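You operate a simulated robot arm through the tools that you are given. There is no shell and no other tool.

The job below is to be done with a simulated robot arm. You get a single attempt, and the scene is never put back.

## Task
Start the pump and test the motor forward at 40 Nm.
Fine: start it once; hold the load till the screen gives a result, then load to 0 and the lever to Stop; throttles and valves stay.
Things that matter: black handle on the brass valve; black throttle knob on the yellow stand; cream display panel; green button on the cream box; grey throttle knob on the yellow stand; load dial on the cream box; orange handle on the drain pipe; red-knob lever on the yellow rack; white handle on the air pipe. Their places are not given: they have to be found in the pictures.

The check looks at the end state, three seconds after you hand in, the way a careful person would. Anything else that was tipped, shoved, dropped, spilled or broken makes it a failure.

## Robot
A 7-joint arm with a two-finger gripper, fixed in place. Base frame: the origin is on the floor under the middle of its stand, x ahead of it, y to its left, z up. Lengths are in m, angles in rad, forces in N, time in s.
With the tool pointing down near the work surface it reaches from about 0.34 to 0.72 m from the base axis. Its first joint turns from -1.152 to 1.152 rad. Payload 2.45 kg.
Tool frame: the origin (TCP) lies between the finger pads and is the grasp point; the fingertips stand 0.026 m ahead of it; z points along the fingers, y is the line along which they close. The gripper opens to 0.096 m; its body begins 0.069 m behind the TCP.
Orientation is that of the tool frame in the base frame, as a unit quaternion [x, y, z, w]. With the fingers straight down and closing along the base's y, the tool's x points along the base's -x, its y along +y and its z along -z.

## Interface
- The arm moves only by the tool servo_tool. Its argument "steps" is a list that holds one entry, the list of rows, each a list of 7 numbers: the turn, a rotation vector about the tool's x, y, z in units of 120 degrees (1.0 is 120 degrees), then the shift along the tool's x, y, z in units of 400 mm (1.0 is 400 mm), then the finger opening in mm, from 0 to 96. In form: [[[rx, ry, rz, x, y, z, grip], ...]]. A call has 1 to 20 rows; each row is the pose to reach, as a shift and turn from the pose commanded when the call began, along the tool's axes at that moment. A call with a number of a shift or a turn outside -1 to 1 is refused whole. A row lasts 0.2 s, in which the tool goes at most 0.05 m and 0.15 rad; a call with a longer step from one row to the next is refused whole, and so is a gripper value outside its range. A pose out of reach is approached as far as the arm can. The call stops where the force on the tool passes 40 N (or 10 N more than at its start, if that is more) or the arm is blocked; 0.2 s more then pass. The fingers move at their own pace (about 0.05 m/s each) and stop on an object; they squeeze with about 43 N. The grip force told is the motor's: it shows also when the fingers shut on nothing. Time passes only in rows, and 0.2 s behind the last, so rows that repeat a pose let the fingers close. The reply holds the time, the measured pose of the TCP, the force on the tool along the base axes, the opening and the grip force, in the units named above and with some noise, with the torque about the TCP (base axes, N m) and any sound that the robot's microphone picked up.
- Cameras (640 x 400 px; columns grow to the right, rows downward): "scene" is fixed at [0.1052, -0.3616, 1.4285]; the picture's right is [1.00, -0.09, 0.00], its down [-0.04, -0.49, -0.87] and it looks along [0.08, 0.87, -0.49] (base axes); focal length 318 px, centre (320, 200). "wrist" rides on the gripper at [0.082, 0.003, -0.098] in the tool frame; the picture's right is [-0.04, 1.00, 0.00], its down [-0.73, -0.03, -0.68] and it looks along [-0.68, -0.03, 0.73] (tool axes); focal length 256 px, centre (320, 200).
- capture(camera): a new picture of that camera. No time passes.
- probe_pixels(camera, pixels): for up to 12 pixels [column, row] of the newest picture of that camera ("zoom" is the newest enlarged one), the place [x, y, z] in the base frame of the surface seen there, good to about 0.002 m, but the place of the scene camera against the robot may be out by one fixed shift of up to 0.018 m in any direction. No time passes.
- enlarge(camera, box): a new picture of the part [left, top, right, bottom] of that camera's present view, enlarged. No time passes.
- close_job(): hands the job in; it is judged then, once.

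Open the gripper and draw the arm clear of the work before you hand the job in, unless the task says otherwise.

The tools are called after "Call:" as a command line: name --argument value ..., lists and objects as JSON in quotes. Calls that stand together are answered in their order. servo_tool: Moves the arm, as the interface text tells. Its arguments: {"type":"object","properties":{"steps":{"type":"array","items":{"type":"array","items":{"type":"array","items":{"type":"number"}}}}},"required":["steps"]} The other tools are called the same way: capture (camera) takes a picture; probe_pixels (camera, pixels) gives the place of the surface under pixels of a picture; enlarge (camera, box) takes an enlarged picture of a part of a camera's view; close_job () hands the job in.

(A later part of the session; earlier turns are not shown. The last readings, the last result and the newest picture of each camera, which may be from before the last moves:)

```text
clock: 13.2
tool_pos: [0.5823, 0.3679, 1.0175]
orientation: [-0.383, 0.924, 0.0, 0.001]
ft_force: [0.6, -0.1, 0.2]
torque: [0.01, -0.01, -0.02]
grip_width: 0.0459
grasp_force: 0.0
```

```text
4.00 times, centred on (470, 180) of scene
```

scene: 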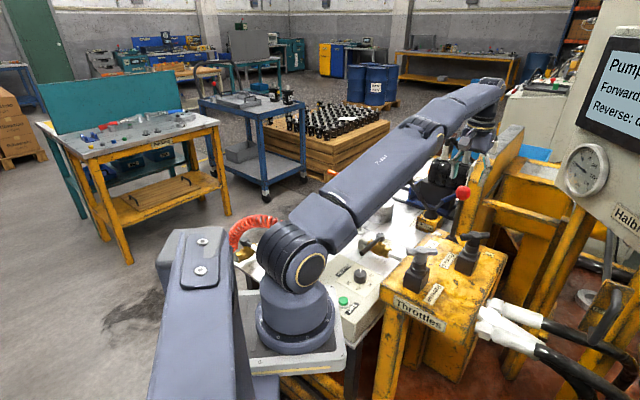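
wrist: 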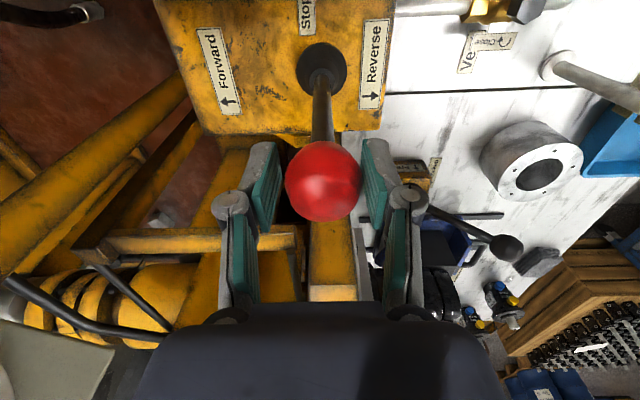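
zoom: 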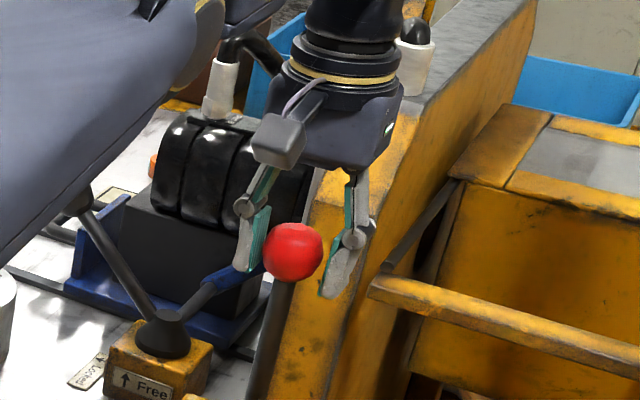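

The knob (323,180) sits between the pads. I'll push it toward Forward (tool −y) in 1 cm steps, following the arc slightly down, and check the response.

Call:
servo_tool --steps '[[[0, 0, 0, 0, -0.025, 0, 46], [0, 0, 0, 0, -0.05, 0.003, 46], [0, 0, 0, 0, -0.075, 0.0065, 46], [0, 0, 0, 0, -0.1, 0.0115, 46]]]'

Call:
capture --camera "wrist"

Call:
enlarge --camera "scene" --box '[540, 20, 640, 240]'

```text
clock: 14.2
tool_pos: [0.6101, 0.3413, 1.0131]
orientation: [-0.382, 0.924, 0.001, 0.0]
ft_force: [-0.6, 0.7, -0.2]
torque: [0.0, -0.04, 0.0]
grip_width: 0.0466
grasp_force: 0.4
```

```text
taken
```

wrist: 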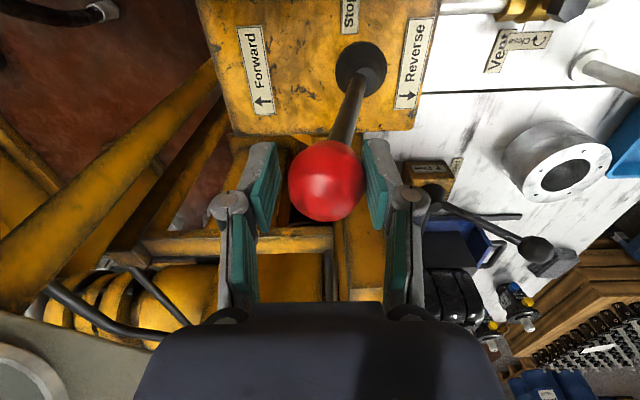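

```text
1.82 times, centred on (590, 130) of scene
```

zoom: 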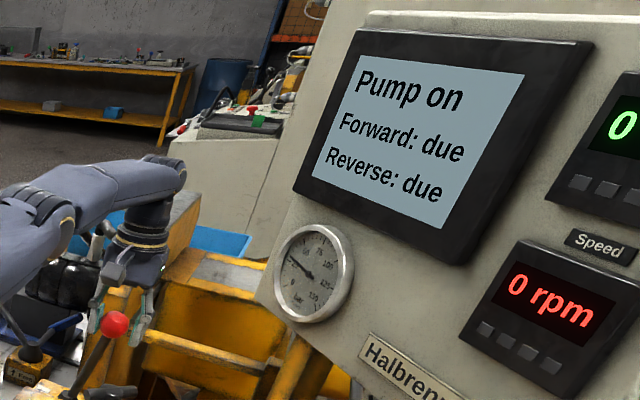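

The lever leans toward Forward with little force; the screen is unchanged at 0 rpm so far. I'll push on another 2–3 cm while following the arc, checking the screen.

Call:
servo_tool --steps '[[[0, 0, 0, 0, -0.0125, 0.003, 46], [0, 0, 0, 0, -0.025, 0.0068, 46], [0, 0, 0, 0, -0.0375, 0.0105, 46], [0, 0, 0, 0, -0.05, 0.0148, 46]]]'

Call:
capture --camera "wrist"

Call:
enlarge --camera "scene" --box '[540, 20, 640, 240]'

```text
clock: 15.2
tool_pos: [0.6238, 0.3263, 1.0078]
orientation: [-0.383, 0.924, 0.0, 0.0]
ft_force: [-0.4, 0.1, 0.1]
torque: [0.0, -0.02, -0.01]
grip_width: 0.0461
grasp_force: 0.2
```

```text
taken
```

wrist: 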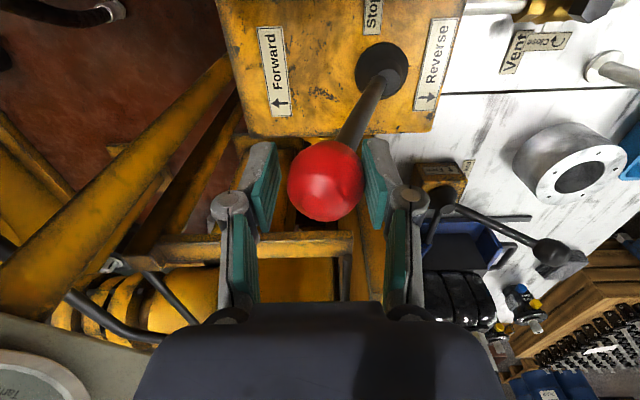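

```text
1.82 times, centred on (590, 130) of scene
```

zoom: 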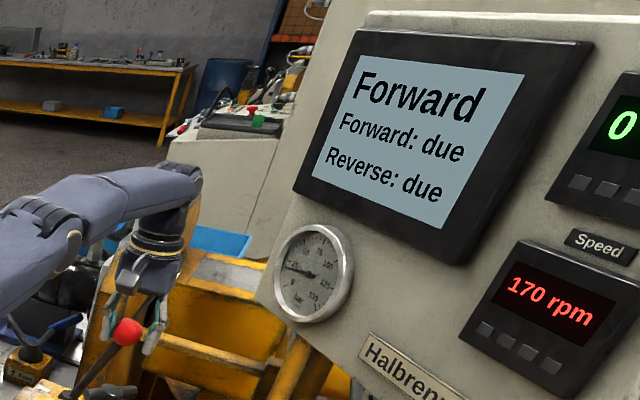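

The screen now reads "Forward" with 170 rpm and still little force. I'll push a bit further in 4 mm steps so the lever sits well in the Forward position, watching for a stop.

Call:
servo_tool --steps '[[[0, 0, 0, 0, -0.01, 0.004, 46], [0, 0, 0, 0, -0.02, 0.008, 46], [0, 0, 0, 0, -0.03, 0.012, 46]]]'

Call:
capture --camera "wrist"

Call:
enlarge --camera "scene" --box '[540, 20, 640, 240]'

```text
clock: 16.0
tool_pos: [0.6308, 0.3162, 1.0025]
orientation: [-0.382, 0.924, -0.001, 0.0]
ft_force: [-0.7, 0.8, 0.9]
torque: [0.0, -0.03, -0.01]
grip_width: 0.0461
grasp_force: 0.1
```

```text
taken
```

wrist: 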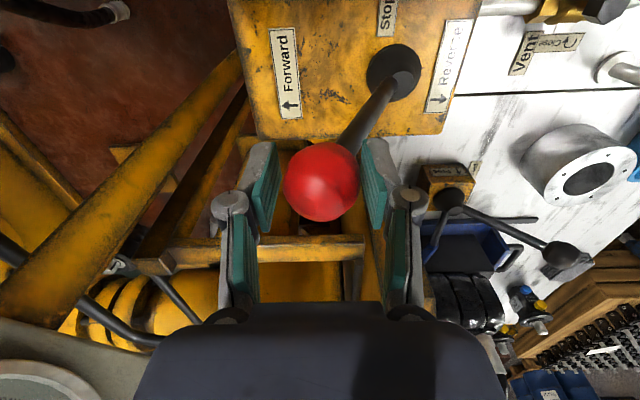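

```text
1.82 times, centred on (590, 130) of scene
```

zoom: 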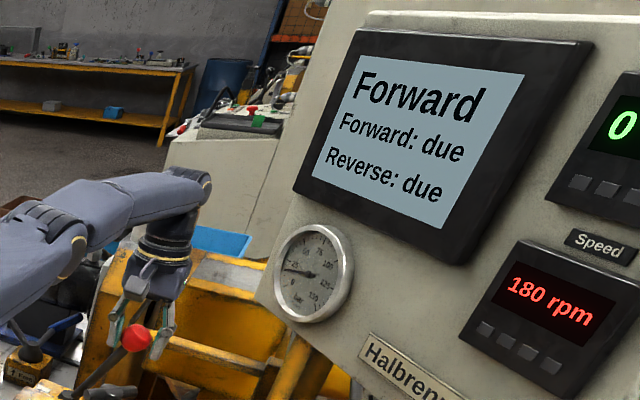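

The screen shows "Forward", 180 rpm, and the knob moved slightly ahead of the pushing pad (285–360), as if it dropped into its detent. I'll open a little and back out toward the base (tool +x), then rise.

Call:
servo_tool --steps '[[[0, 0, 0, 0, 0, 0, 62], [0, 0, 0, 0, 0, 0, 62], [0, 0, 0, 0.06, 0, 0, 62], [0, 0, 0, 0.12, 0, -0.03, 62], [0, 0, 0, 0.18, 0, -0.12, 62], [0, 0, 0, 0.22, 0, -0.22, 62], [0, 0, 0, 0.26, 0, -0.32, 62]]]'

Call:
capture --camera "wrist"

Call:
enlarge --camera "scene" --box '[540, 20, 640, 240]'

```text
clock: 17.6
tool_pos: [0.559, 0.242, 1.1291]
orientation: [-0.382, 0.924, 0.0, 0.0]
ft_force: [-0.4, 0.9, 0.1]
torque: [0.01, -0.04, 0.02]
grip_width: 0.062
grasp_force: 0.0
```

```text
taken
```

wrist: 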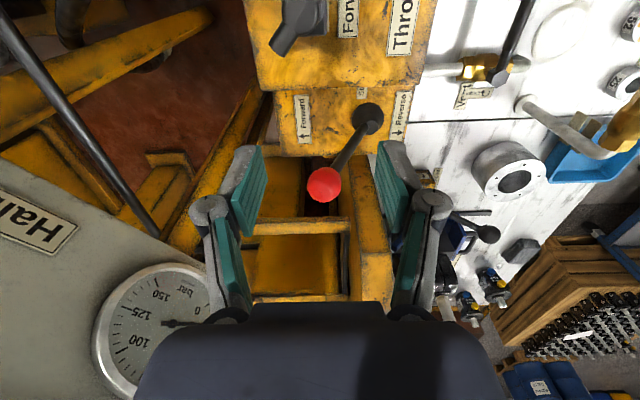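

```text
1.82 times, centred on (590, 130) of scene
```

zoom: 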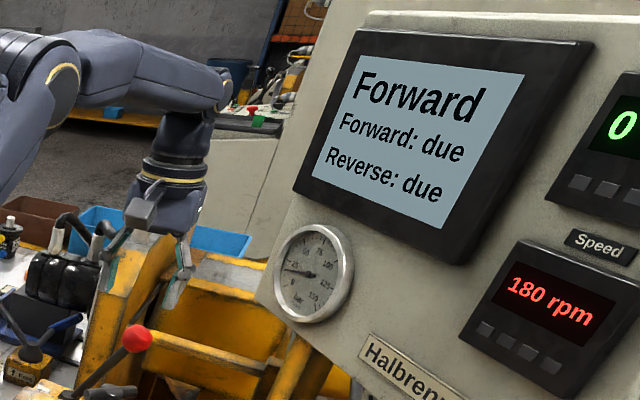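

The lever stays in Forward after release (knob at (324,185)). Next I travel to above the dial while turning the tool 120° clockwise in free air, to check the whole turn is reachable there.

Call:
servo_tool --steps '[[[0, 0, 0.066, 0.05, 0.08, 0, 62], [0, 0, 0.132, 0.1, 0.16, 0, 62], [0, 0, 0.198, 0.15, 0.24, 0, 62], [0, 0, 0.264, 0.2, 0.32, 0, 62], [0, 0, 0.33, 0.25, 0.4, 0, 62], [0, 0, 0.396, 0.3, 0.48, 0, 62], [0, 0, 0.462, 0.3558, 0.5746, 0, 62], [0, 0, 0.528, 0.3558, 0.5746, 0.1, 62], [0, 0, 0.594, 0.3558, 0.5746, 0.2, 62], [0, 0, 0.66, 0.3558, 0.5746, 0.3, 62], [0, 0, 0.726, 0.3558, 0.5746, 0.4, 62], [0, 0, 0.792, 0.3558, 0.5746, 0.5, 62], [0, 0, 0.858, 0.3558, 0.5746, 0.581, 62], [0, 0, 0.926, 0.3558, 0.5746, 0.581, 62], [0, 0, 0.994, 0.3558, 0.5746, 0.581, 62], [0, 0, 1.0, 0.3558, 0.5746, 0.581, 62], [0, 0, 1.0, 0.3558, 0.5746, 0.581, 62]]]'

Call:
capture --camera "wrist"

Call:
enlarge --camera "scene" --box '[540, 20, 640, 240]'

```text
clock: 21.2
tool_pos: [0.2954, 0.3065, 0.8991]
orientation: [0.609, 0.793, 0.0, 0.0]
ft_force: [0.5, -0.5, -0.8]
torque: [-0.01, 0.01, 0.0]
grip_width: 0.0619
grasp_force: 0.0
```

```text
taken
```

wrist: 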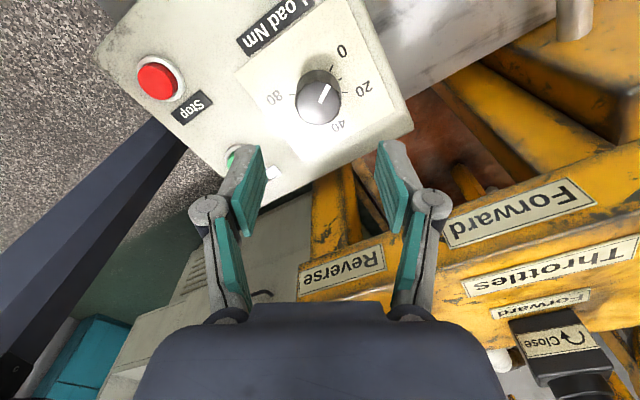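

```text
1.82 times, centred on (590, 130) of scene
```

zoom: 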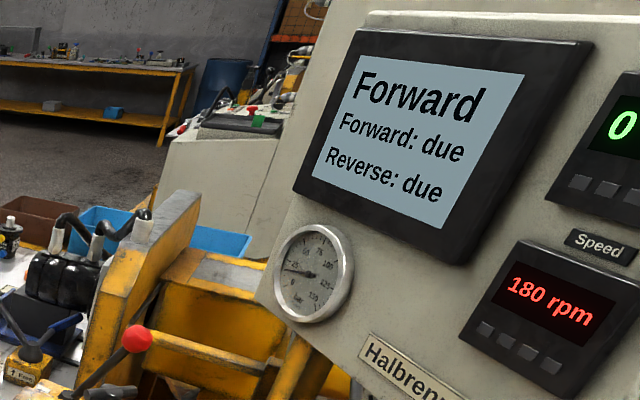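

The full turn is reachable, and a red Stop button shows at (157,80). I'll probe the knob again and the Stop button from here before turning back.

Call:
enlarge --camera "wrist" --box '[220, 30, 420, 150]'

Call:
probe_pixels --camera "wrist" --pixels '[[317, 103], [298, 103], [337, 103], [317, 86], [317, 121], [157, 80], [303, 80], [326, 90]]'

```text
3.20 times, centred on (320, 90) of wrist
```

zoom: 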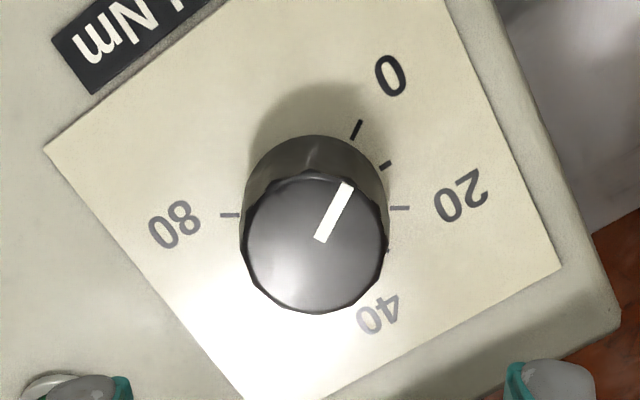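

```text
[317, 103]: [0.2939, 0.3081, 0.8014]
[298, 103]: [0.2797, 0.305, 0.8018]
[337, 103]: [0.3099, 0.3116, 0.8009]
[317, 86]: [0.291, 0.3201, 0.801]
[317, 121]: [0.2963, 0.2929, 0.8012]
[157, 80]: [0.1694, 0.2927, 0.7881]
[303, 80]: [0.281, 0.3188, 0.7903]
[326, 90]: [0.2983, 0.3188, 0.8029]
```

The knob's centre is confirmed at ≈(0.2947,0.307), and the Stop button is well away at (0.169,0.293). I'll turn back 120° counter-clockwise and lower the open fingers around the dial to TCP z≈0.807.

Call:
servo_tool --steps '[[[0, 0, -0.068, 0, 0, 0, 62], [0, 0, -0.136, 0, 0, 0, 62], [0, 0, -0.204, 0, 0, 0, 62], [0, 0, -0.272, 0, 0, 0, 62], [0, 0, -0.34, 0, 0, 0, 62], [0, 0, -0.408, 0, 0, 0, 62], [0, 0, -0.476, 0, 0, 0, 62], [0, 0, -0.544, 0, 0, 0, 62], [0, 0, -0.612, 0, 0, 0, 62], [0, 0, -0.68, 0, 0, 0, 62], [0, 0, -0.748, 0, 0, 0, 62], [0, 0, -0.816, 0, 0, 0, 62], [0, 0, -0.884, 0, 0, 0.04, 62], [0, 0, -0.952, 0, 0, 0.1, 62], [0, 0, -1.0, 0, 0, 0.15, 62], [0, 0, -1.0, 0, 0, 0.2, 62], [0, 0, -1.0, 0, 0, 0.233, 62], [0, 0, -1.0, 0, 0, 0.233, 62]]]'

Call:
capture --camera "wrist"

Call:
enlarge --camera "scene" --box '[320, 230, 420, 310]'

```text
clock: 25.0
tool_pos: [0.2958, 0.3059, 0.8082]
orientation: [-0.383, 0.924, 0.0, 0.0]
ft_force: [-0.3, -0.3, 0.5]
torque: [0.01, 0.0, 0.03]
grip_width: 0.0622
grasp_force: 0.2
```

```text
taken
```

wrist: 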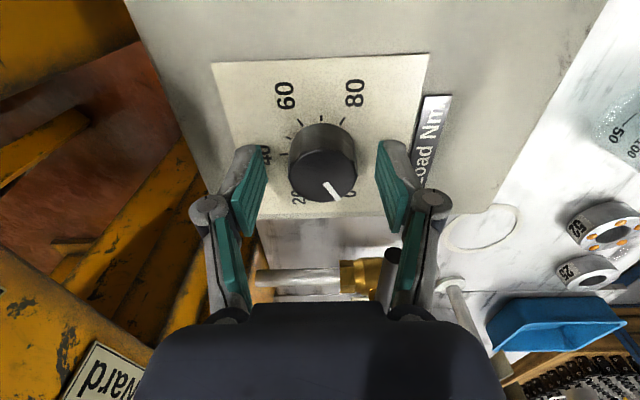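

```text
5.00 times, centred on (370, 270) of scene
```

zoom: 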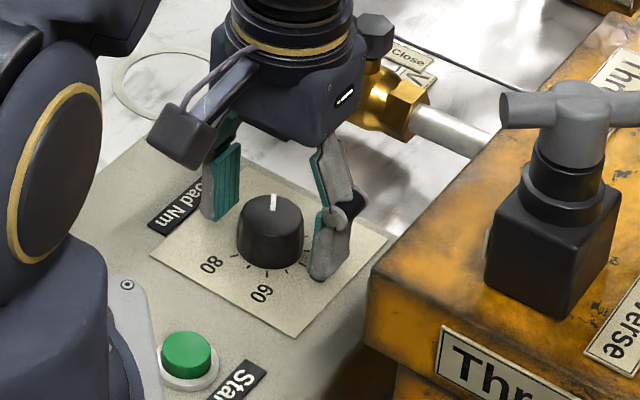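

The fingers flank the dial knob (knob at (323,162) between pads). I'll close them gently on it and check the grip.

Call:
servo_tool --steps '[[[0, 0, 0, 0, 0, 0, 30], [0, 0, 0, 0, 0, 0, 30], [0, 0, 0, 0, 0, 0, 30]]]'

Call:
capture --camera "wrist"

```text
clock: 25.8
tool_pos: [0.2939, 0.3063, 0.8068]
orientation: [-0.383, 0.924, 0.0, -0.001]
ft_force: [-8.0, 6.3, 1.4]
torque: [0.26, 0.27, -0.04]
grip_width: 0.0368
grasp_force: 38.1
```

```text
taken
```

wrist: 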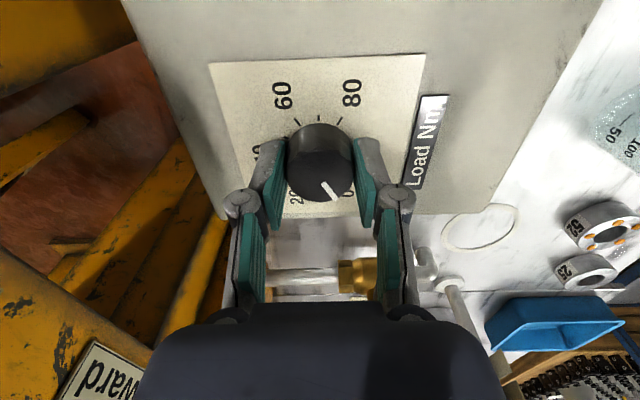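

Grip is firm (36.8 mm), but a ~10 N side force points along tool +y, so I'm about a millimetre off centre. I'll shift 1 mm in +y to relieve it before turning.

Call:
servo_tool --steps '[[[0, 0, 0, 0, 0.0025, 0, 30], [0, 0, 0, 0, 0.0025, 0, 30]]]'

```text
clock: 26.4
tool_pos: [0.2946, 0.3069, 0.8056]
orientation: [-0.383, 0.924, 0.0, 0.001]
ft_force: [-12.7, 2.4, 34.7]
torque: [0.05, 0.37, -0.29]
grip_width: 0.0371
grasp_force: 44.5
```

The force reading jumped to ~35 N upward, which is odd for a 1 mm shift. I'll hold still briefly and look again before doing anything else.

Call:
servo_tool --steps '[[[0, 0, 0, 0, 0, 0, 30]]]'

Call:
capture --camera "wrist"

Call:
enlarge --camera "scene" --box '[320, 230, 420, 310]'

```text
clock: 26.8
tool_pos: [0.2947, 0.3078, 0.8055]
orientation: [-0.382, 0.924, 0.0, 0.001]
ft_force: [-12.4, 4.7, 34.5]
torque: [0.16, 0.42, -0.3]
grip_width: 0.0369
grasp_force: 44.8
```

```text
taken
```

wrist: 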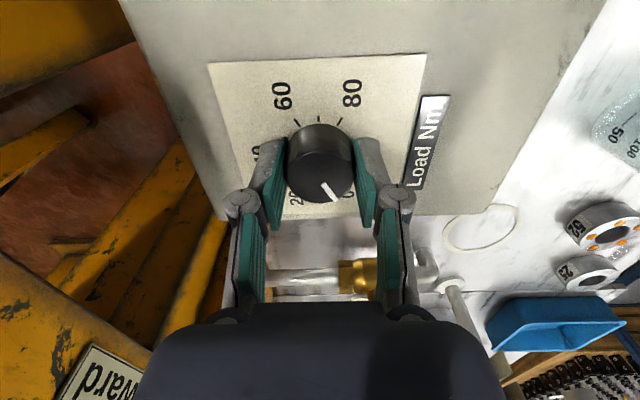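

```text
5.00 times, centred on (370, 270) of scene
```

zoom: 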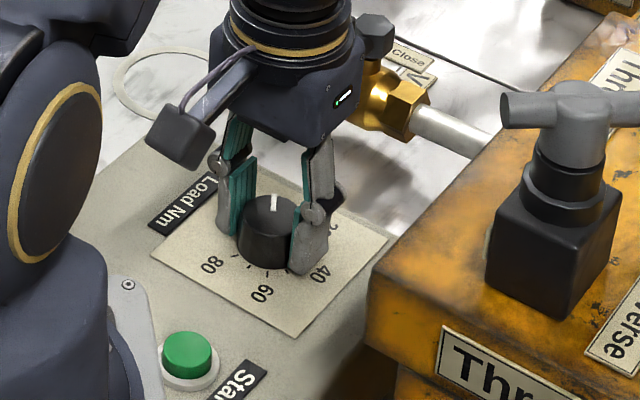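

The upward force persists once the squeeze is full, so the fingertips may be touching the plate. I'll open, raise 4 mm and grip again higher on the knob.

Call:
servo_tool --steps '[[[0, 0, 0, 0, 0, 0, 50], [0, 0, 0, 0, 0, 0, 50], [0, 0, 0, 0, 0, -0.01, 50], [0, 0, 0, 0, 0, -0.01, 50]]]'

Call:
servo_tool --steps '[[[0, 0, 0, 0, 0, 0, 34], [0, 0, 0, 0, 0, 0, 34], [0, 0, 0, 0, 0, 0, 34], [0, 0, 0, 0, 0, 0, 34]]]'

Call:
capture --camera "wrist"

```text
clock: 27.8
tool_pos: [0.2937, 0.308, 0.8082]
orientation: [-0.382, 0.924, 0.0, 0.001]
ft_force: [-0.5, -0.2, -0.2]
torque: [0.01, -0.01, 0.01]
grip_width: 0.0499
grasp_force: 0.0
```

```text
clock: 28.8
tool_pos: [0.2939, 0.3076, 0.8099]
orientation: [-0.384, 0.923, 0.0, 0.0]
ft_force: [-4.6, 3.4, 3.1]
torque: [-0.03, 0.25, -0.01]
grip_width: 0.0367
grasp_force: 44.5
```

```text
taken
```

wrist: 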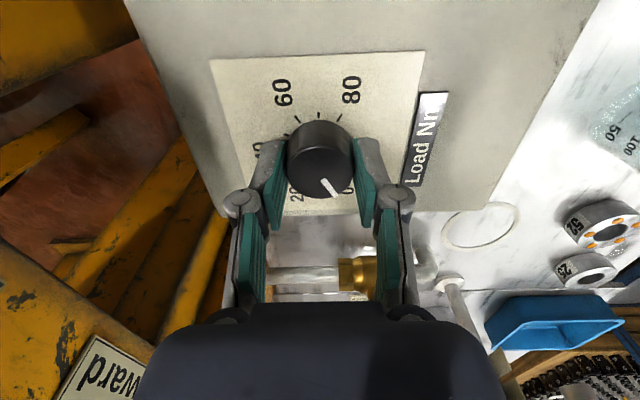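

Now the forces are small (≈6 N) with a firm 36.7 mm grip. I'll turn the dial clockwise the first 60° (toward 20 Nm), re-centring 0.7 mm on the way, and check that the pointer follows.

Call:
servo_tool --steps '[[[0, 0, 0, 0, 0.002, 0, 34], [0, 0, 0.0625, 0, 0.002, 0, 34], [0, 0, 0.125, 0, 0.002, 0, 34], [0, 0, 0.1875, 0, 0.002, 0, 34], [0, 0, 0.25, 0, 0.002, 0, 34], [0, 0, 0.3125, 0, 0.002, 0, 34], [0, 0, 0.375, 0, 0.002, 0, 34], [0, 0, 0.4375, 0, 0.002, 0, 34], [0, 0, 0.5, 0, 0.002, 0, 34]]]'

Call:
capture --camera "wrist"

Call:
enlarge --camera "scene" --box '[332, 248, 388, 293]'

Call:
enlarge --camera "scene" --box '[540, 20, 640, 240]'

```text
clock: 30.8
tool_pos: [0.2947, 0.3055, 0.809]
orientation: [0.132, 0.991, -0.001, -0.001]
ft_force: [14.7, -14.2, -4.3]
torque: [-0.2, 0.16, -0.01]
grip_width: 0.0363
grasp_force: 45.1
```

```text
taken
```

wrist: 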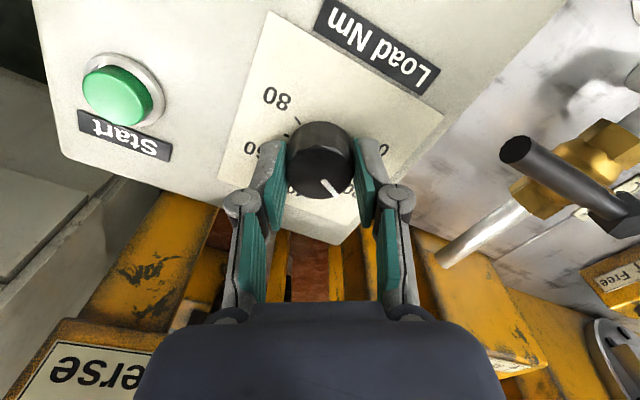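

```text
8.89 times, centred on (360, 270) of scene
```

zoom: 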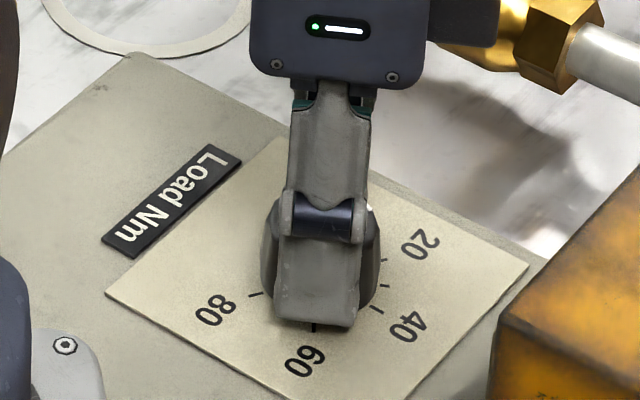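

```text
1.82 times, centred on (590, 130) of scene
```

zoom: 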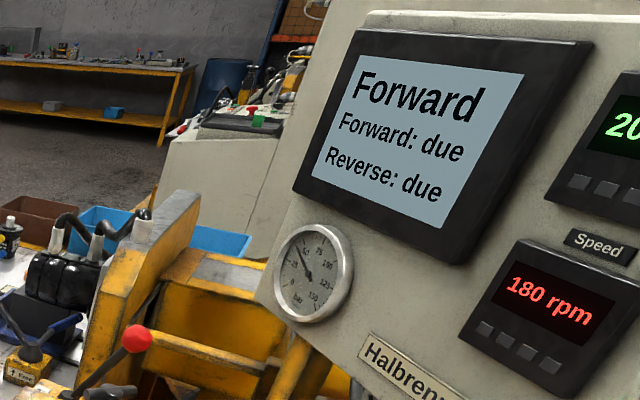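

The load display reads 20 after 60° with no slip, and the speed holds. A ~20 N side force has built toward (+x,−y), so I'll ease the TCP 1.5 mm that way while turning the next 30°.

Call:
servo_tool --steps '[[[0, 0, 0, -0.0033, -0.0018, 0, 34], [0, 0, 0.0625, -0.0033, -0.0018, 0, 34], [0, 0, 0.125, -0.0033, -0.0018, 0, 34], [0, 0, 0.1875, -0.0033, -0.0018, 0, 34], [0, 0, 0.25, -0.0033, -0.0018, 0, 34]]]'

Call:
enlarge --camera "scene" --box '[540, 20, 640, 240]'

```text
clock: 32.0
tool_pos: [0.2941, 0.307, 0.8093]
orientation: [0.383, 0.924, 0.0, -0.002]
ft_force: [-1.4, -7.3, 4.0]
torque: [0.25, -0.01, 0.01]
grip_width: 0.0361
grasp_force: 45.5
```

```text
1.82 times, centred on (590, 130) of scene
```

zoom: 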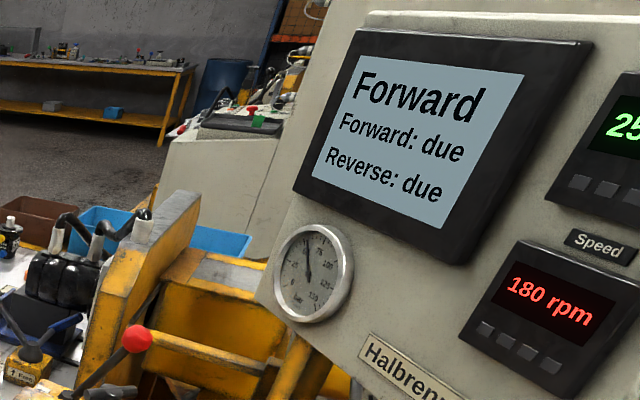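

Force fell to ~7 N. The display reads 25, perhaps lagging; I'll check the pointer with the wrist camera.

Call:
capture --camera "wrist"

Call:
enlarge --camera "wrist" --box '[220, 60, 420, 220]'

Call:
enlarge --camera "scene" --box '[610, 60, 640, 140]'

```text
taken
```

wrist: 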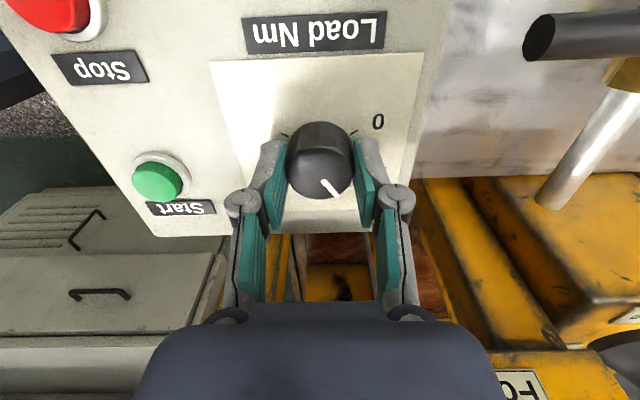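

```text
2.50 times, centred on (320, 140) of wrist
```

zoom: 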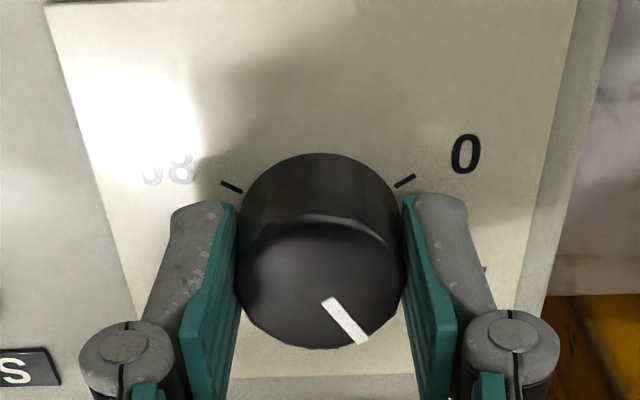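

```text
5.00 times, centred on (625, 100) of scene
```

zoom: 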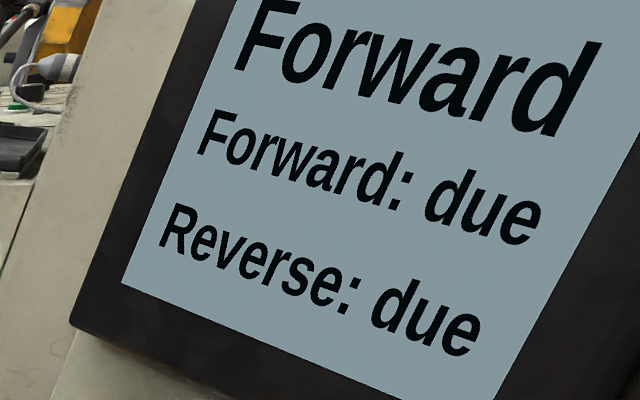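

The pointer hasn't slipped relative to the fingers (90° turned = 30 Nm set; display lags). I'll turn the last 30° to 40 Nm and keep hold, then view the full display.

Call:
servo_tool --steps '[[[0, 0, 0.0625, 0, 0, 0, 34], [0, 0, 0.125, 0, 0, 0, 34], [0, 0, 0.1875, 0, 0, 0, 34], [0, 0, 0.25, 0, 0, 0, 34], [0, 0, 0.25, 0, 0, 0, 34]]]'

Call:
capture --camera "wrist"

Call:
enlarge --camera "scene" --box '[630, 0, 640, 280]'

```text
clock: 33.2
tool_pos: [0.2948, 0.3065, 0.8082]
orientation: [0.609, 0.793, 0.001, 0.0]
ft_force: [-5.4, -3.3, 16.1]
torque: [-0.62, 0.17, 0.01]
grip_width: 0.0361
grasp_force: 45.2
```

```text
taken
```

wrist: 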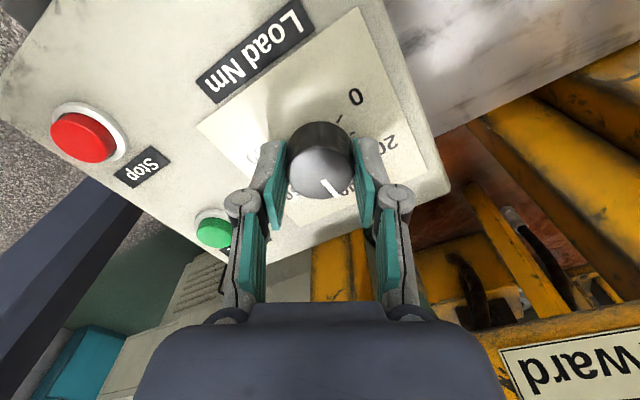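

```text
1.43 times, centred on (635, 140) of scene
```

zoom: 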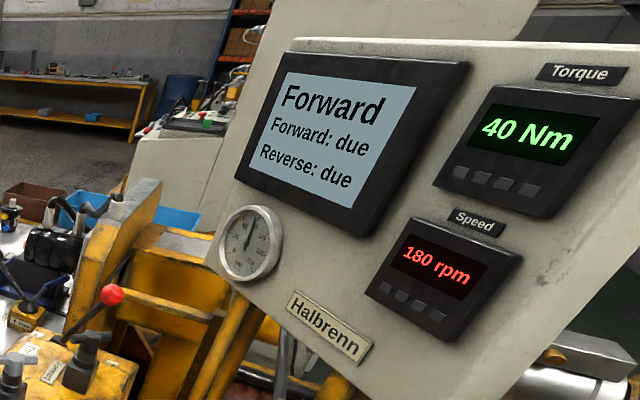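

Torque reads 40 Nm at 180 rpm. I keep holding the dial and wait about 2 s for the screen.

Call:
servo_tool --steps '[[[0, 0, 0, 0, 0, 0, 34], [0, 0, 0, 0, 0, 0, 34], [0, 0, 0, 0, 0, 0, 34], [0, 0, 0, 0, 0, 0, 34], [0, 0, 0, 0, 0, 0, 34], [0, 0, 0, 0, 0, 0, 34], [0, 0, 0, 0, 0, 0, 34], [0, 0, 0, 0, 0, 0, 34]]]'

Call:
enlarge --camera "scene" --box '[630, 0, 640, 280]'

Call:
enlarge --camera "wrist" --box '[220, 60, 420, 220]'

```text
clock: 35.0
tool_pos: [0.2943, 0.3073, 0.8092]
orientation: [0.609, 0.793, 0.001, 0.001]
ft_force: [-7.8, -0.9, 21.7]
torque: [0.13, 0.22, 0.0]
grip_width: 0.0361
grasp_force: 45.6
```

```text
1.43 times, centred on (635, 140) of scene
```

zoom: 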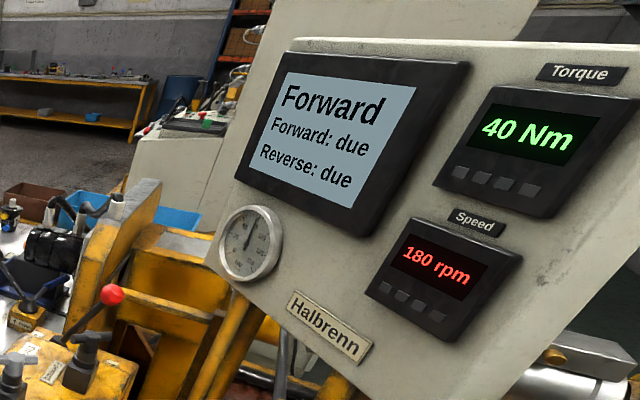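

```text
2.50 times, centred on (320, 140) of wrist
```

zoom: 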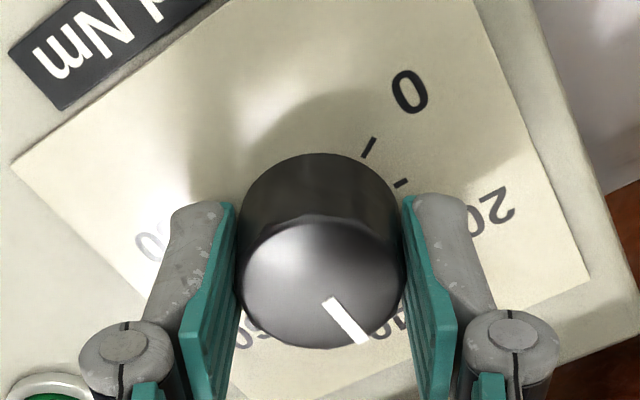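

Still 40 Nm and "Forward: due". I continue to hold and wait another ~4 s.

Call:
servo_tool --steps '[[[0, 0, 0, 0, 0, 0, 34], [0, 0, 0, 0, 0, 0, 34], [0, 0, 0, 0, 0, 0, 34], [0, 0, 0, 0, 0, 0, 34], [0, 0, 0, 0, 0, 0, 34], [0, 0, 0, 0, 0, 0, 34], [0, 0, 0, 0, 0, 0, 34], [0, 0, 0, 0, 0, 0, 34], [0, 0, 0, 0, 0, 0, 34], [0, 0, 0, 0, 0, 0, 34], [0, 0, 0, 0, 0, 0, 34], [0, 0, 0, 0, 0, 0, 34], [0, 0, 0, 0, 0, 0, 34], [0, 0, 0, 0, 0, 0, 34], [0, 0, 0, 0, 0, 0, 34], [0, 0, 0, 0, 0, 0, 34], [0, 0, 0, 0, 0, 0, 34], [0, 0, 0, 0, 0, 0, 34]]]'

Call:
enlarge --camera "scene" --box '[630, 0, 640, 280]'

```text
clock: 38.8
tool_pos: [0.2942, 0.3068, 0.8084]
orientation: [0.609, 0.793, 0.0, 0.001]
ft_force: [-8.4, 4.3, 21.2]
torque: [0.22, 0.29, -0.05]
grip_width: 0.0361
grasp_force: 45.0
```

```text
1.43 times, centred on (635, 140) of scene
```

zoom: 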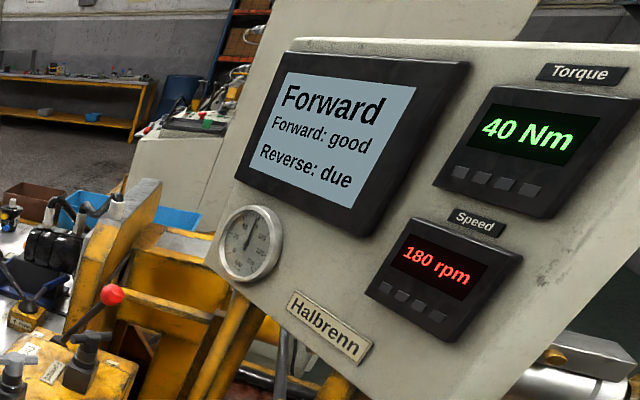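

The screen now reads "Forward: good". I'll turn the dial back 120° counter-clockwise to 0, easing the centring shift back in the second half.

Call:
servo_tool --steps '[[[0, 0, -0.0625, 0, 0, 0, 34], [0, 0, -0.125, 0, 0, 0, 34], [0, 0, -0.1875, 0, 0, 0, 34], [0, 0, -0.25, 0, 0, 0, 34], [0, 0, -0.3125, 0, 0, 0, 34], [0, 0, -0.375, 0, 0, 0, 34], [0, 0, -0.4375, 0, 0, 0, 34], [0, 0, -0.5, 0, 0, 0, 34], [0, 0, -0.5625, 0.0004, -0.0002, 0, 34], [0, 0, -0.625, 0.0008, -0.0005, 0, 34], [0, 0, -0.6875, 0.0012, -0.0007, 0, 34], [0, 0, -0.75, 0.0016, -0.001, 0, 34], [0, 0, -0.8125, 0.002, -0.0012, 0, 34], [0, 0, -0.875, 0.0024, -0.0014, 0, 34], [0, 0, -0.9375, 0.0028, -0.0017, 0, 34], [0, 0, -1.0, 0.0032, -0.0019, 0, 34], [0, 0, -1.0, 0.0032, -0.0019, 0, 34]]]'

Call:
capture --camera "wrist"

Call:
enlarge --camera "scene" --box '[630, 0, 640, 280]'

```text
clock: 42.4
tool_pos: [0.2941, 0.3071, 0.811]
orientation: [-0.382, 0.924, 0.0, -0.001]
ft_force: [6.9, -7.5, 3.0]
torque: [-0.41, 0.21, -0.9]
grip_width: 0.0364
grasp_force: 44.9
```

```text
taken
```

wrist: 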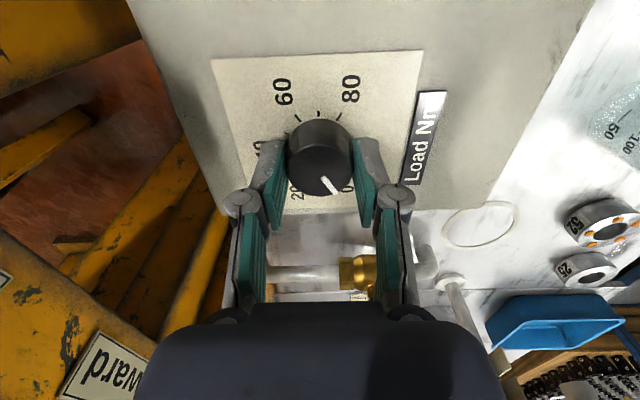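

```text
1.43 times, centred on (635, 140) of scene
```

zoom: 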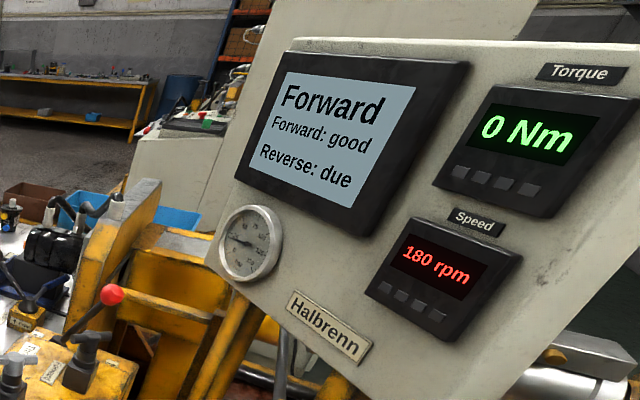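

Torque reads 0 Nm, the pointer is back at 0 and the knob sits against its stop. I'll open the fingers, rise straight up, and travel back to the view point behind the lever.

Call:
servo_tool --steps '[[[0, 0, 0, 0, 0, 0, 62], [0, 0, 0, 0, 0, 0, 62], [0, 0, 0, 0, 0, -0.05, 62], [0, 0, 0, 0, 0, -0.15, 62], [0, 0, 0, 0, 0, -0.26, 62], [0, 0, 0, 0, 0, -0.37, 62], [0, 0, 0, 0, 0, -0.48, 62], [0, 0, 0, 0, 0, -0.59, 62], [0, 0, 0, 0, 0, -0.7, 62], [0, 0, 0, 0, 0, -0.804, 62], [0, 0, 0, -0.05, -0.083, -0.804, 62], [0, 0, 0, -0.1, -0.165, -0.804, 62], [0, 0, 0, -0.15, -0.248, -0.804, 62], [0, 0, 0, -0.2, -0.331, -0.804, 62], [0, 0, 0, -0.25, -0.413, -0.804, 62], [0, 0, 0, -0.3, -0.496, -0.804, 62], [0, 0, 0, -0.3558, -0.579, -0.804, 62], [0, 0, 0, -0.3558, -0.579, -0.804, 62]]]'

Call:
capture --camera "wrist"

Call:
capture --camera "scene"

Call:
enlarge --camera "scene" --box '[320, 230, 420, 310]'

```text
clock: 46.2
tool_pos: [0.5585, 0.2447, 1.1327]
orientation: [-0.383, 0.924, -0.001, 0.0]
ft_force: [0.1, -0.7, 0.4]
torque: [0.0, 0.0, -0.03]
grip_width: 0.0621
grasp_force: 0.1
```

```text
taken
```

wrist: 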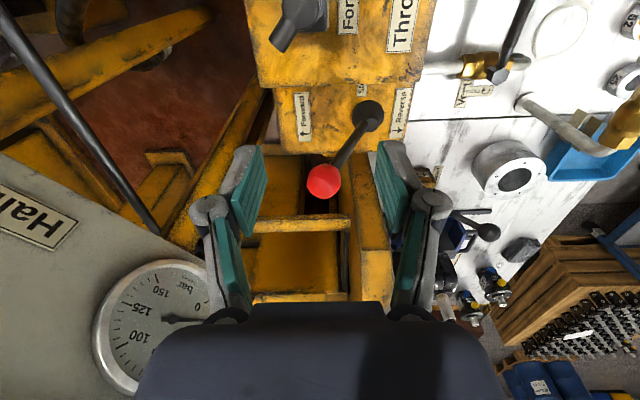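

```text
taken
```

scene: 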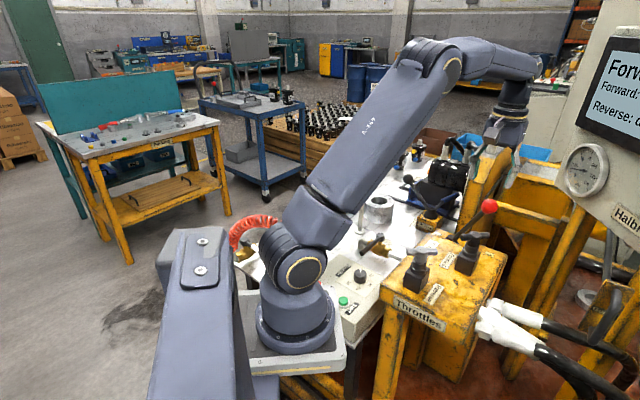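

```text
5.00 times, centred on (370, 270) of scene
```

zoom: 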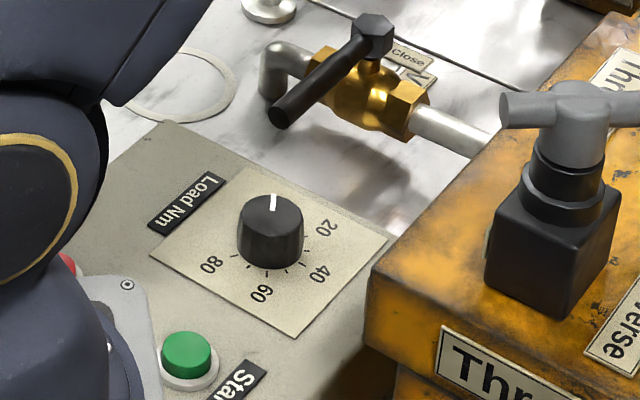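

The dial pointer is back at 0. Now the lever: knob at wrist (324,183); I'll probe it and the stem to get its Forward position.

Call:
probe_pixels --camera "wrist" --pixels '[[324, 183], [309, 183], [340, 183], [324, 168], [324, 199], [345, 150], [368, 115]]'

Call:
enlarge --camera "wrist" --box '[260, 80, 420, 220]'

```text
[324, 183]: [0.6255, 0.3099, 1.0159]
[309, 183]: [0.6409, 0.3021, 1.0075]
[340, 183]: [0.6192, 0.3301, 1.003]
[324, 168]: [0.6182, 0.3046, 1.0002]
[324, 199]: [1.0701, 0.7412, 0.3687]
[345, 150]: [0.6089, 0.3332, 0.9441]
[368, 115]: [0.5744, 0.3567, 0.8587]
```

```text
2.86 times, centred on (340, 150) of wrist
```

zoom: 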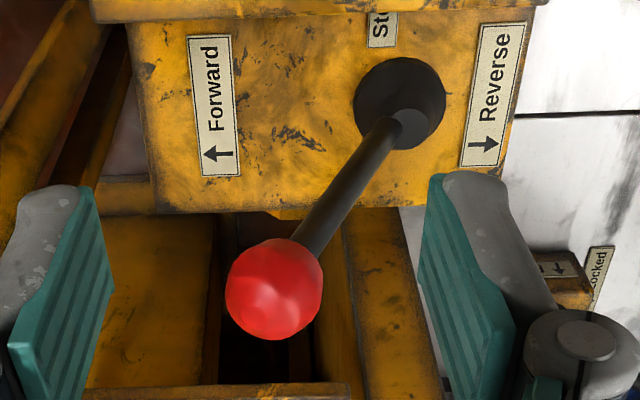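

The knob's Forward position is ≈(0.631,0.318,1.00), 72 mm from Stop. I'll slide the open fingers back around it along the way I came out, then narrow them to 43 mm.

Call:
servo_tool --steps '[[[0, 0, 0, -0.04, 0, 0.1, 62], [0, 0, 0, -0.08, 0, 0.2, 62], [0, 0, 0, -0.14, 0, 0.29, 62], [0, 0, 0, -0.2, 0, 0.32, 62], [0, 0, 0, -0.26, 0, 0.32, 62], [0, 0, 0, -0.26, 0, 0.32, 43], [0, 0, 0, -0.26, 0, 0.32, 43]]]'

Call:
capture --camera "wrist"

Call:
enlarge --camera "scene" --box '[630, 0, 640, 280]'

```text
clock: 47.8
tool_pos: [0.6323, 0.316, 1.0056]
orientation: [-0.383, 0.924, 0.0, 0.0]
ft_force: [-0.7, 0.4, 0.0]
torque: [0.0, 0.0, -0.04]
grip_width: 0.043
grasp_force: 0.0
```

```text
taken
```

wrist: 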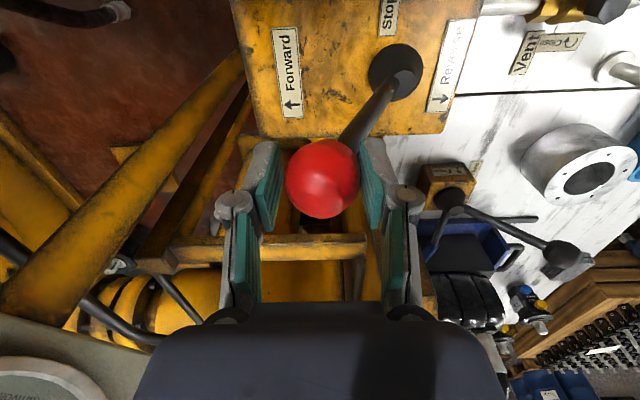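

```text
1.43 times, centred on (635, 140) of scene
```

zoom: 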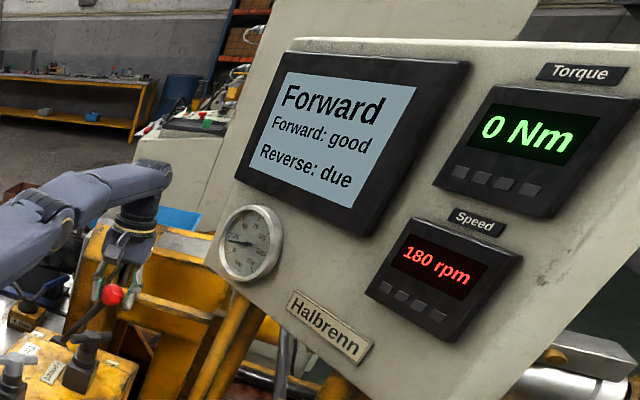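

The knob sits between the pads. I'll push it back toward Stop (tool +y), first most of the way in 1 cm steps.

Call:
servo_tool --steps '[[[0, 0, 0, 0, 0.025, -0.011, 43], [0, 0, 0, 0, 0.05, -0.0193, 43], [0, 0, 0, 0, 0.075, -0.026, 43], [0, 0, 0, 0, 0.1, -0.0315, 43], [0, 0, 0, 0, 0.13, -0.036, 43]]]'

Call:
capture --camera "wrist"

Call:
enlarge --camera "scene" --box '[630, 0, 640, 280]'

```text
clock: 49.0
tool_pos: [0.5956, 0.3549, 1.0195]
orientation: [-0.382, 0.924, 0.0, 0.0]
ft_force: [0.7, -0.5, 0.5]
torque: [-0.01, -0.01, -0.02]
grip_width: 0.0441
grasp_force: 0.5
```

```text
taken
```

wrist: 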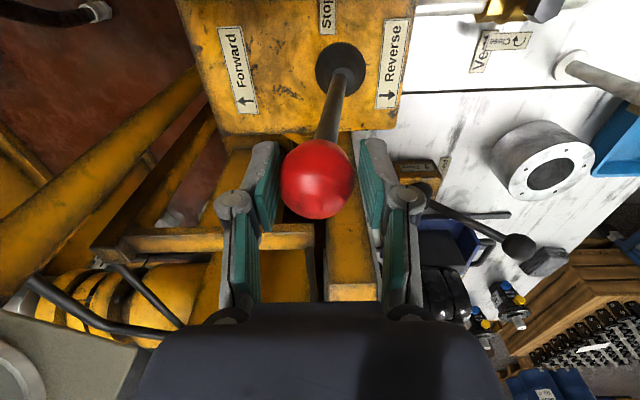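

```text
1.43 times, centred on (635, 140) of scene
```

zoom: 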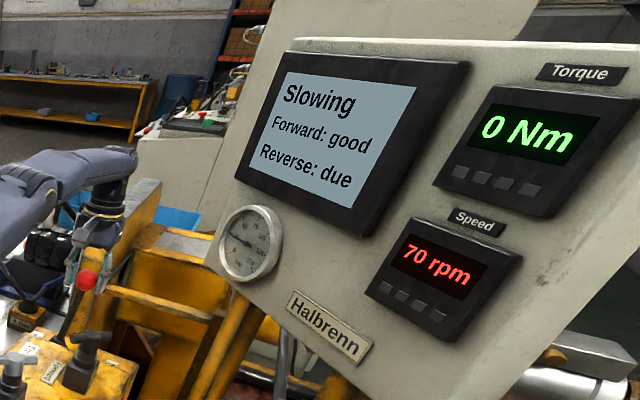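

The screen says "Slowing" as the lever nears the middle. I'll push the remaining 2 cm in 5 mm steps and check that it stands upright.

Call:
servo_tool --steps '[[[0, 0, 0, 0, 0.0125, -0.001, 43], [0, 0, 0, 0, 0.025, -0.002, 43], [0, 0, 0, 0, 0.0375, -0.003, 43], [0, 0, 0, 0, 0.05, -0.003, 43]]]'

Call:
capture --camera "wrist"

Call:
enlarge --camera "wrist" --box '[240, 20, 400, 230]'

Call:
enlarge --camera "scene" --box '[630, 0, 640, 280]'

```text
clock: 50.0
tool_pos: [0.5806, 0.369, 1.0197]
orientation: [-0.383, 0.924, 0.0, 0.0]
ft_force: [1.2, -1.2, -0.4]
torque: [0.0, -0.01, -0.01]
grip_width: 0.0439
grasp_force: 0.8
```

```text
taken
```

wrist: 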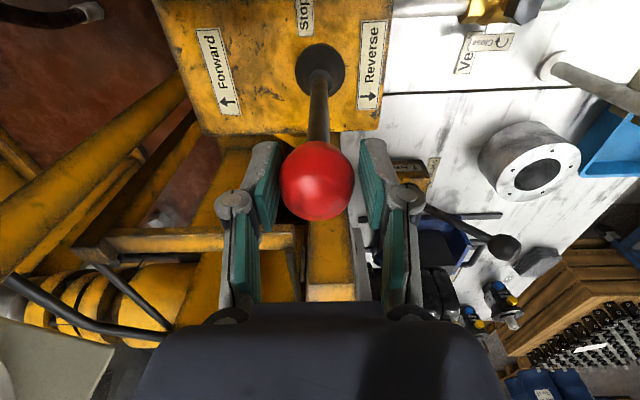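

```text
1.90 times, centred on (320, 125) of wrist
```

zoom: 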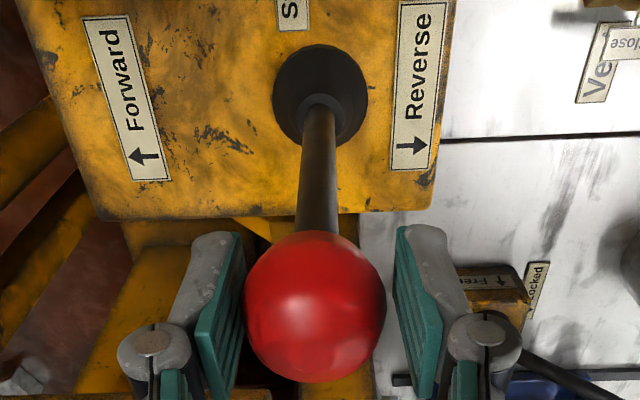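

```text
1.43 times, centred on (635, 140) of scene
```

zoom: 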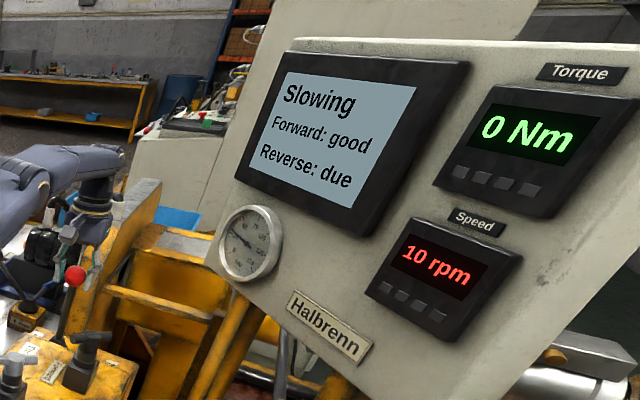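

The lever is nearly upright (knob centre col 317 versus 323 originally), about 3 mm short. I'll push 3 mm more.

Call:
servo_tool --steps '[[[0, 0, 0, 0, 0.004, 0, 43], [0, 0, 0, 0, 0.0075, 0, 43], [0, 0, 0, 0, 0.0075, 0, 43]]]'

Call:
capture --camera "wrist"

Call:
enlarge --camera "wrist" --box '[240, 20, 400, 230]'

Call:
enlarge --camera "scene" --box '[630, 0, 640, 280]'

```text
clock: 50.8
tool_pos: [0.5784, 0.3703, 1.0204]
orientation: [-0.383, 0.924, 0.0, 0.0]
ft_force: [0.8, -1.7, 0.6]
torque: [0.03, -0.02, -0.01]
grip_width: 0.0441
grasp_force: 0.4
```

```text
taken
```

wrist: 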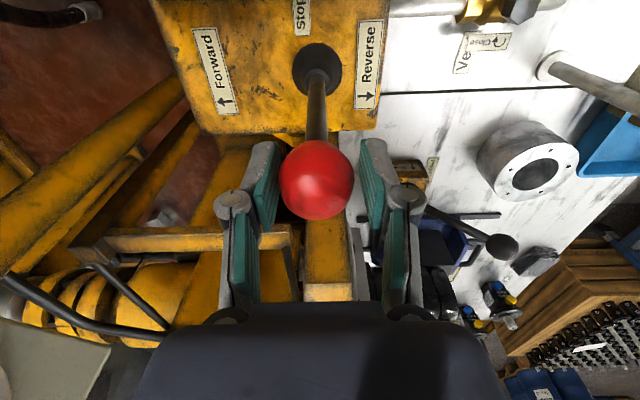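

```text
1.90 times, centred on (320, 125) of wrist
```

zoom: 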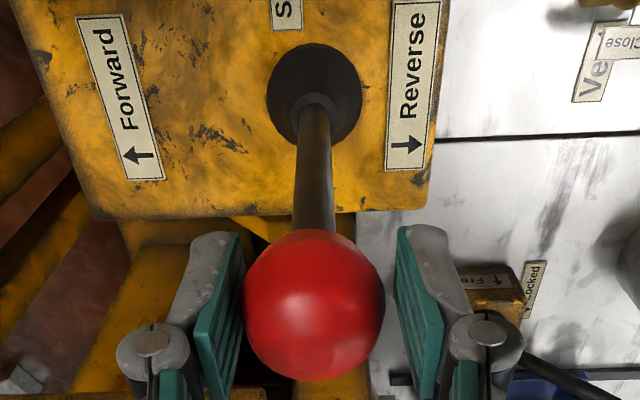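

```text
1.43 times, centred on (635, 140) of scene
```

zoom: 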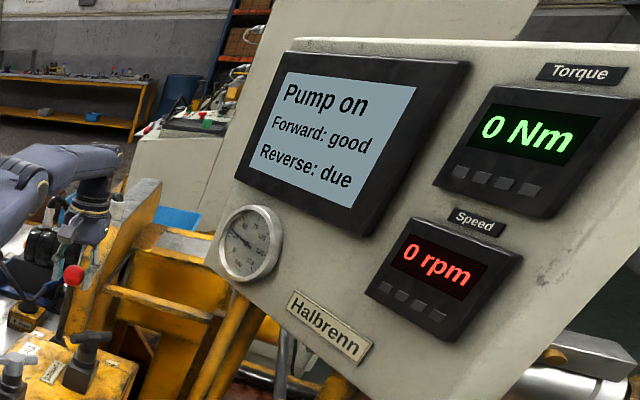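

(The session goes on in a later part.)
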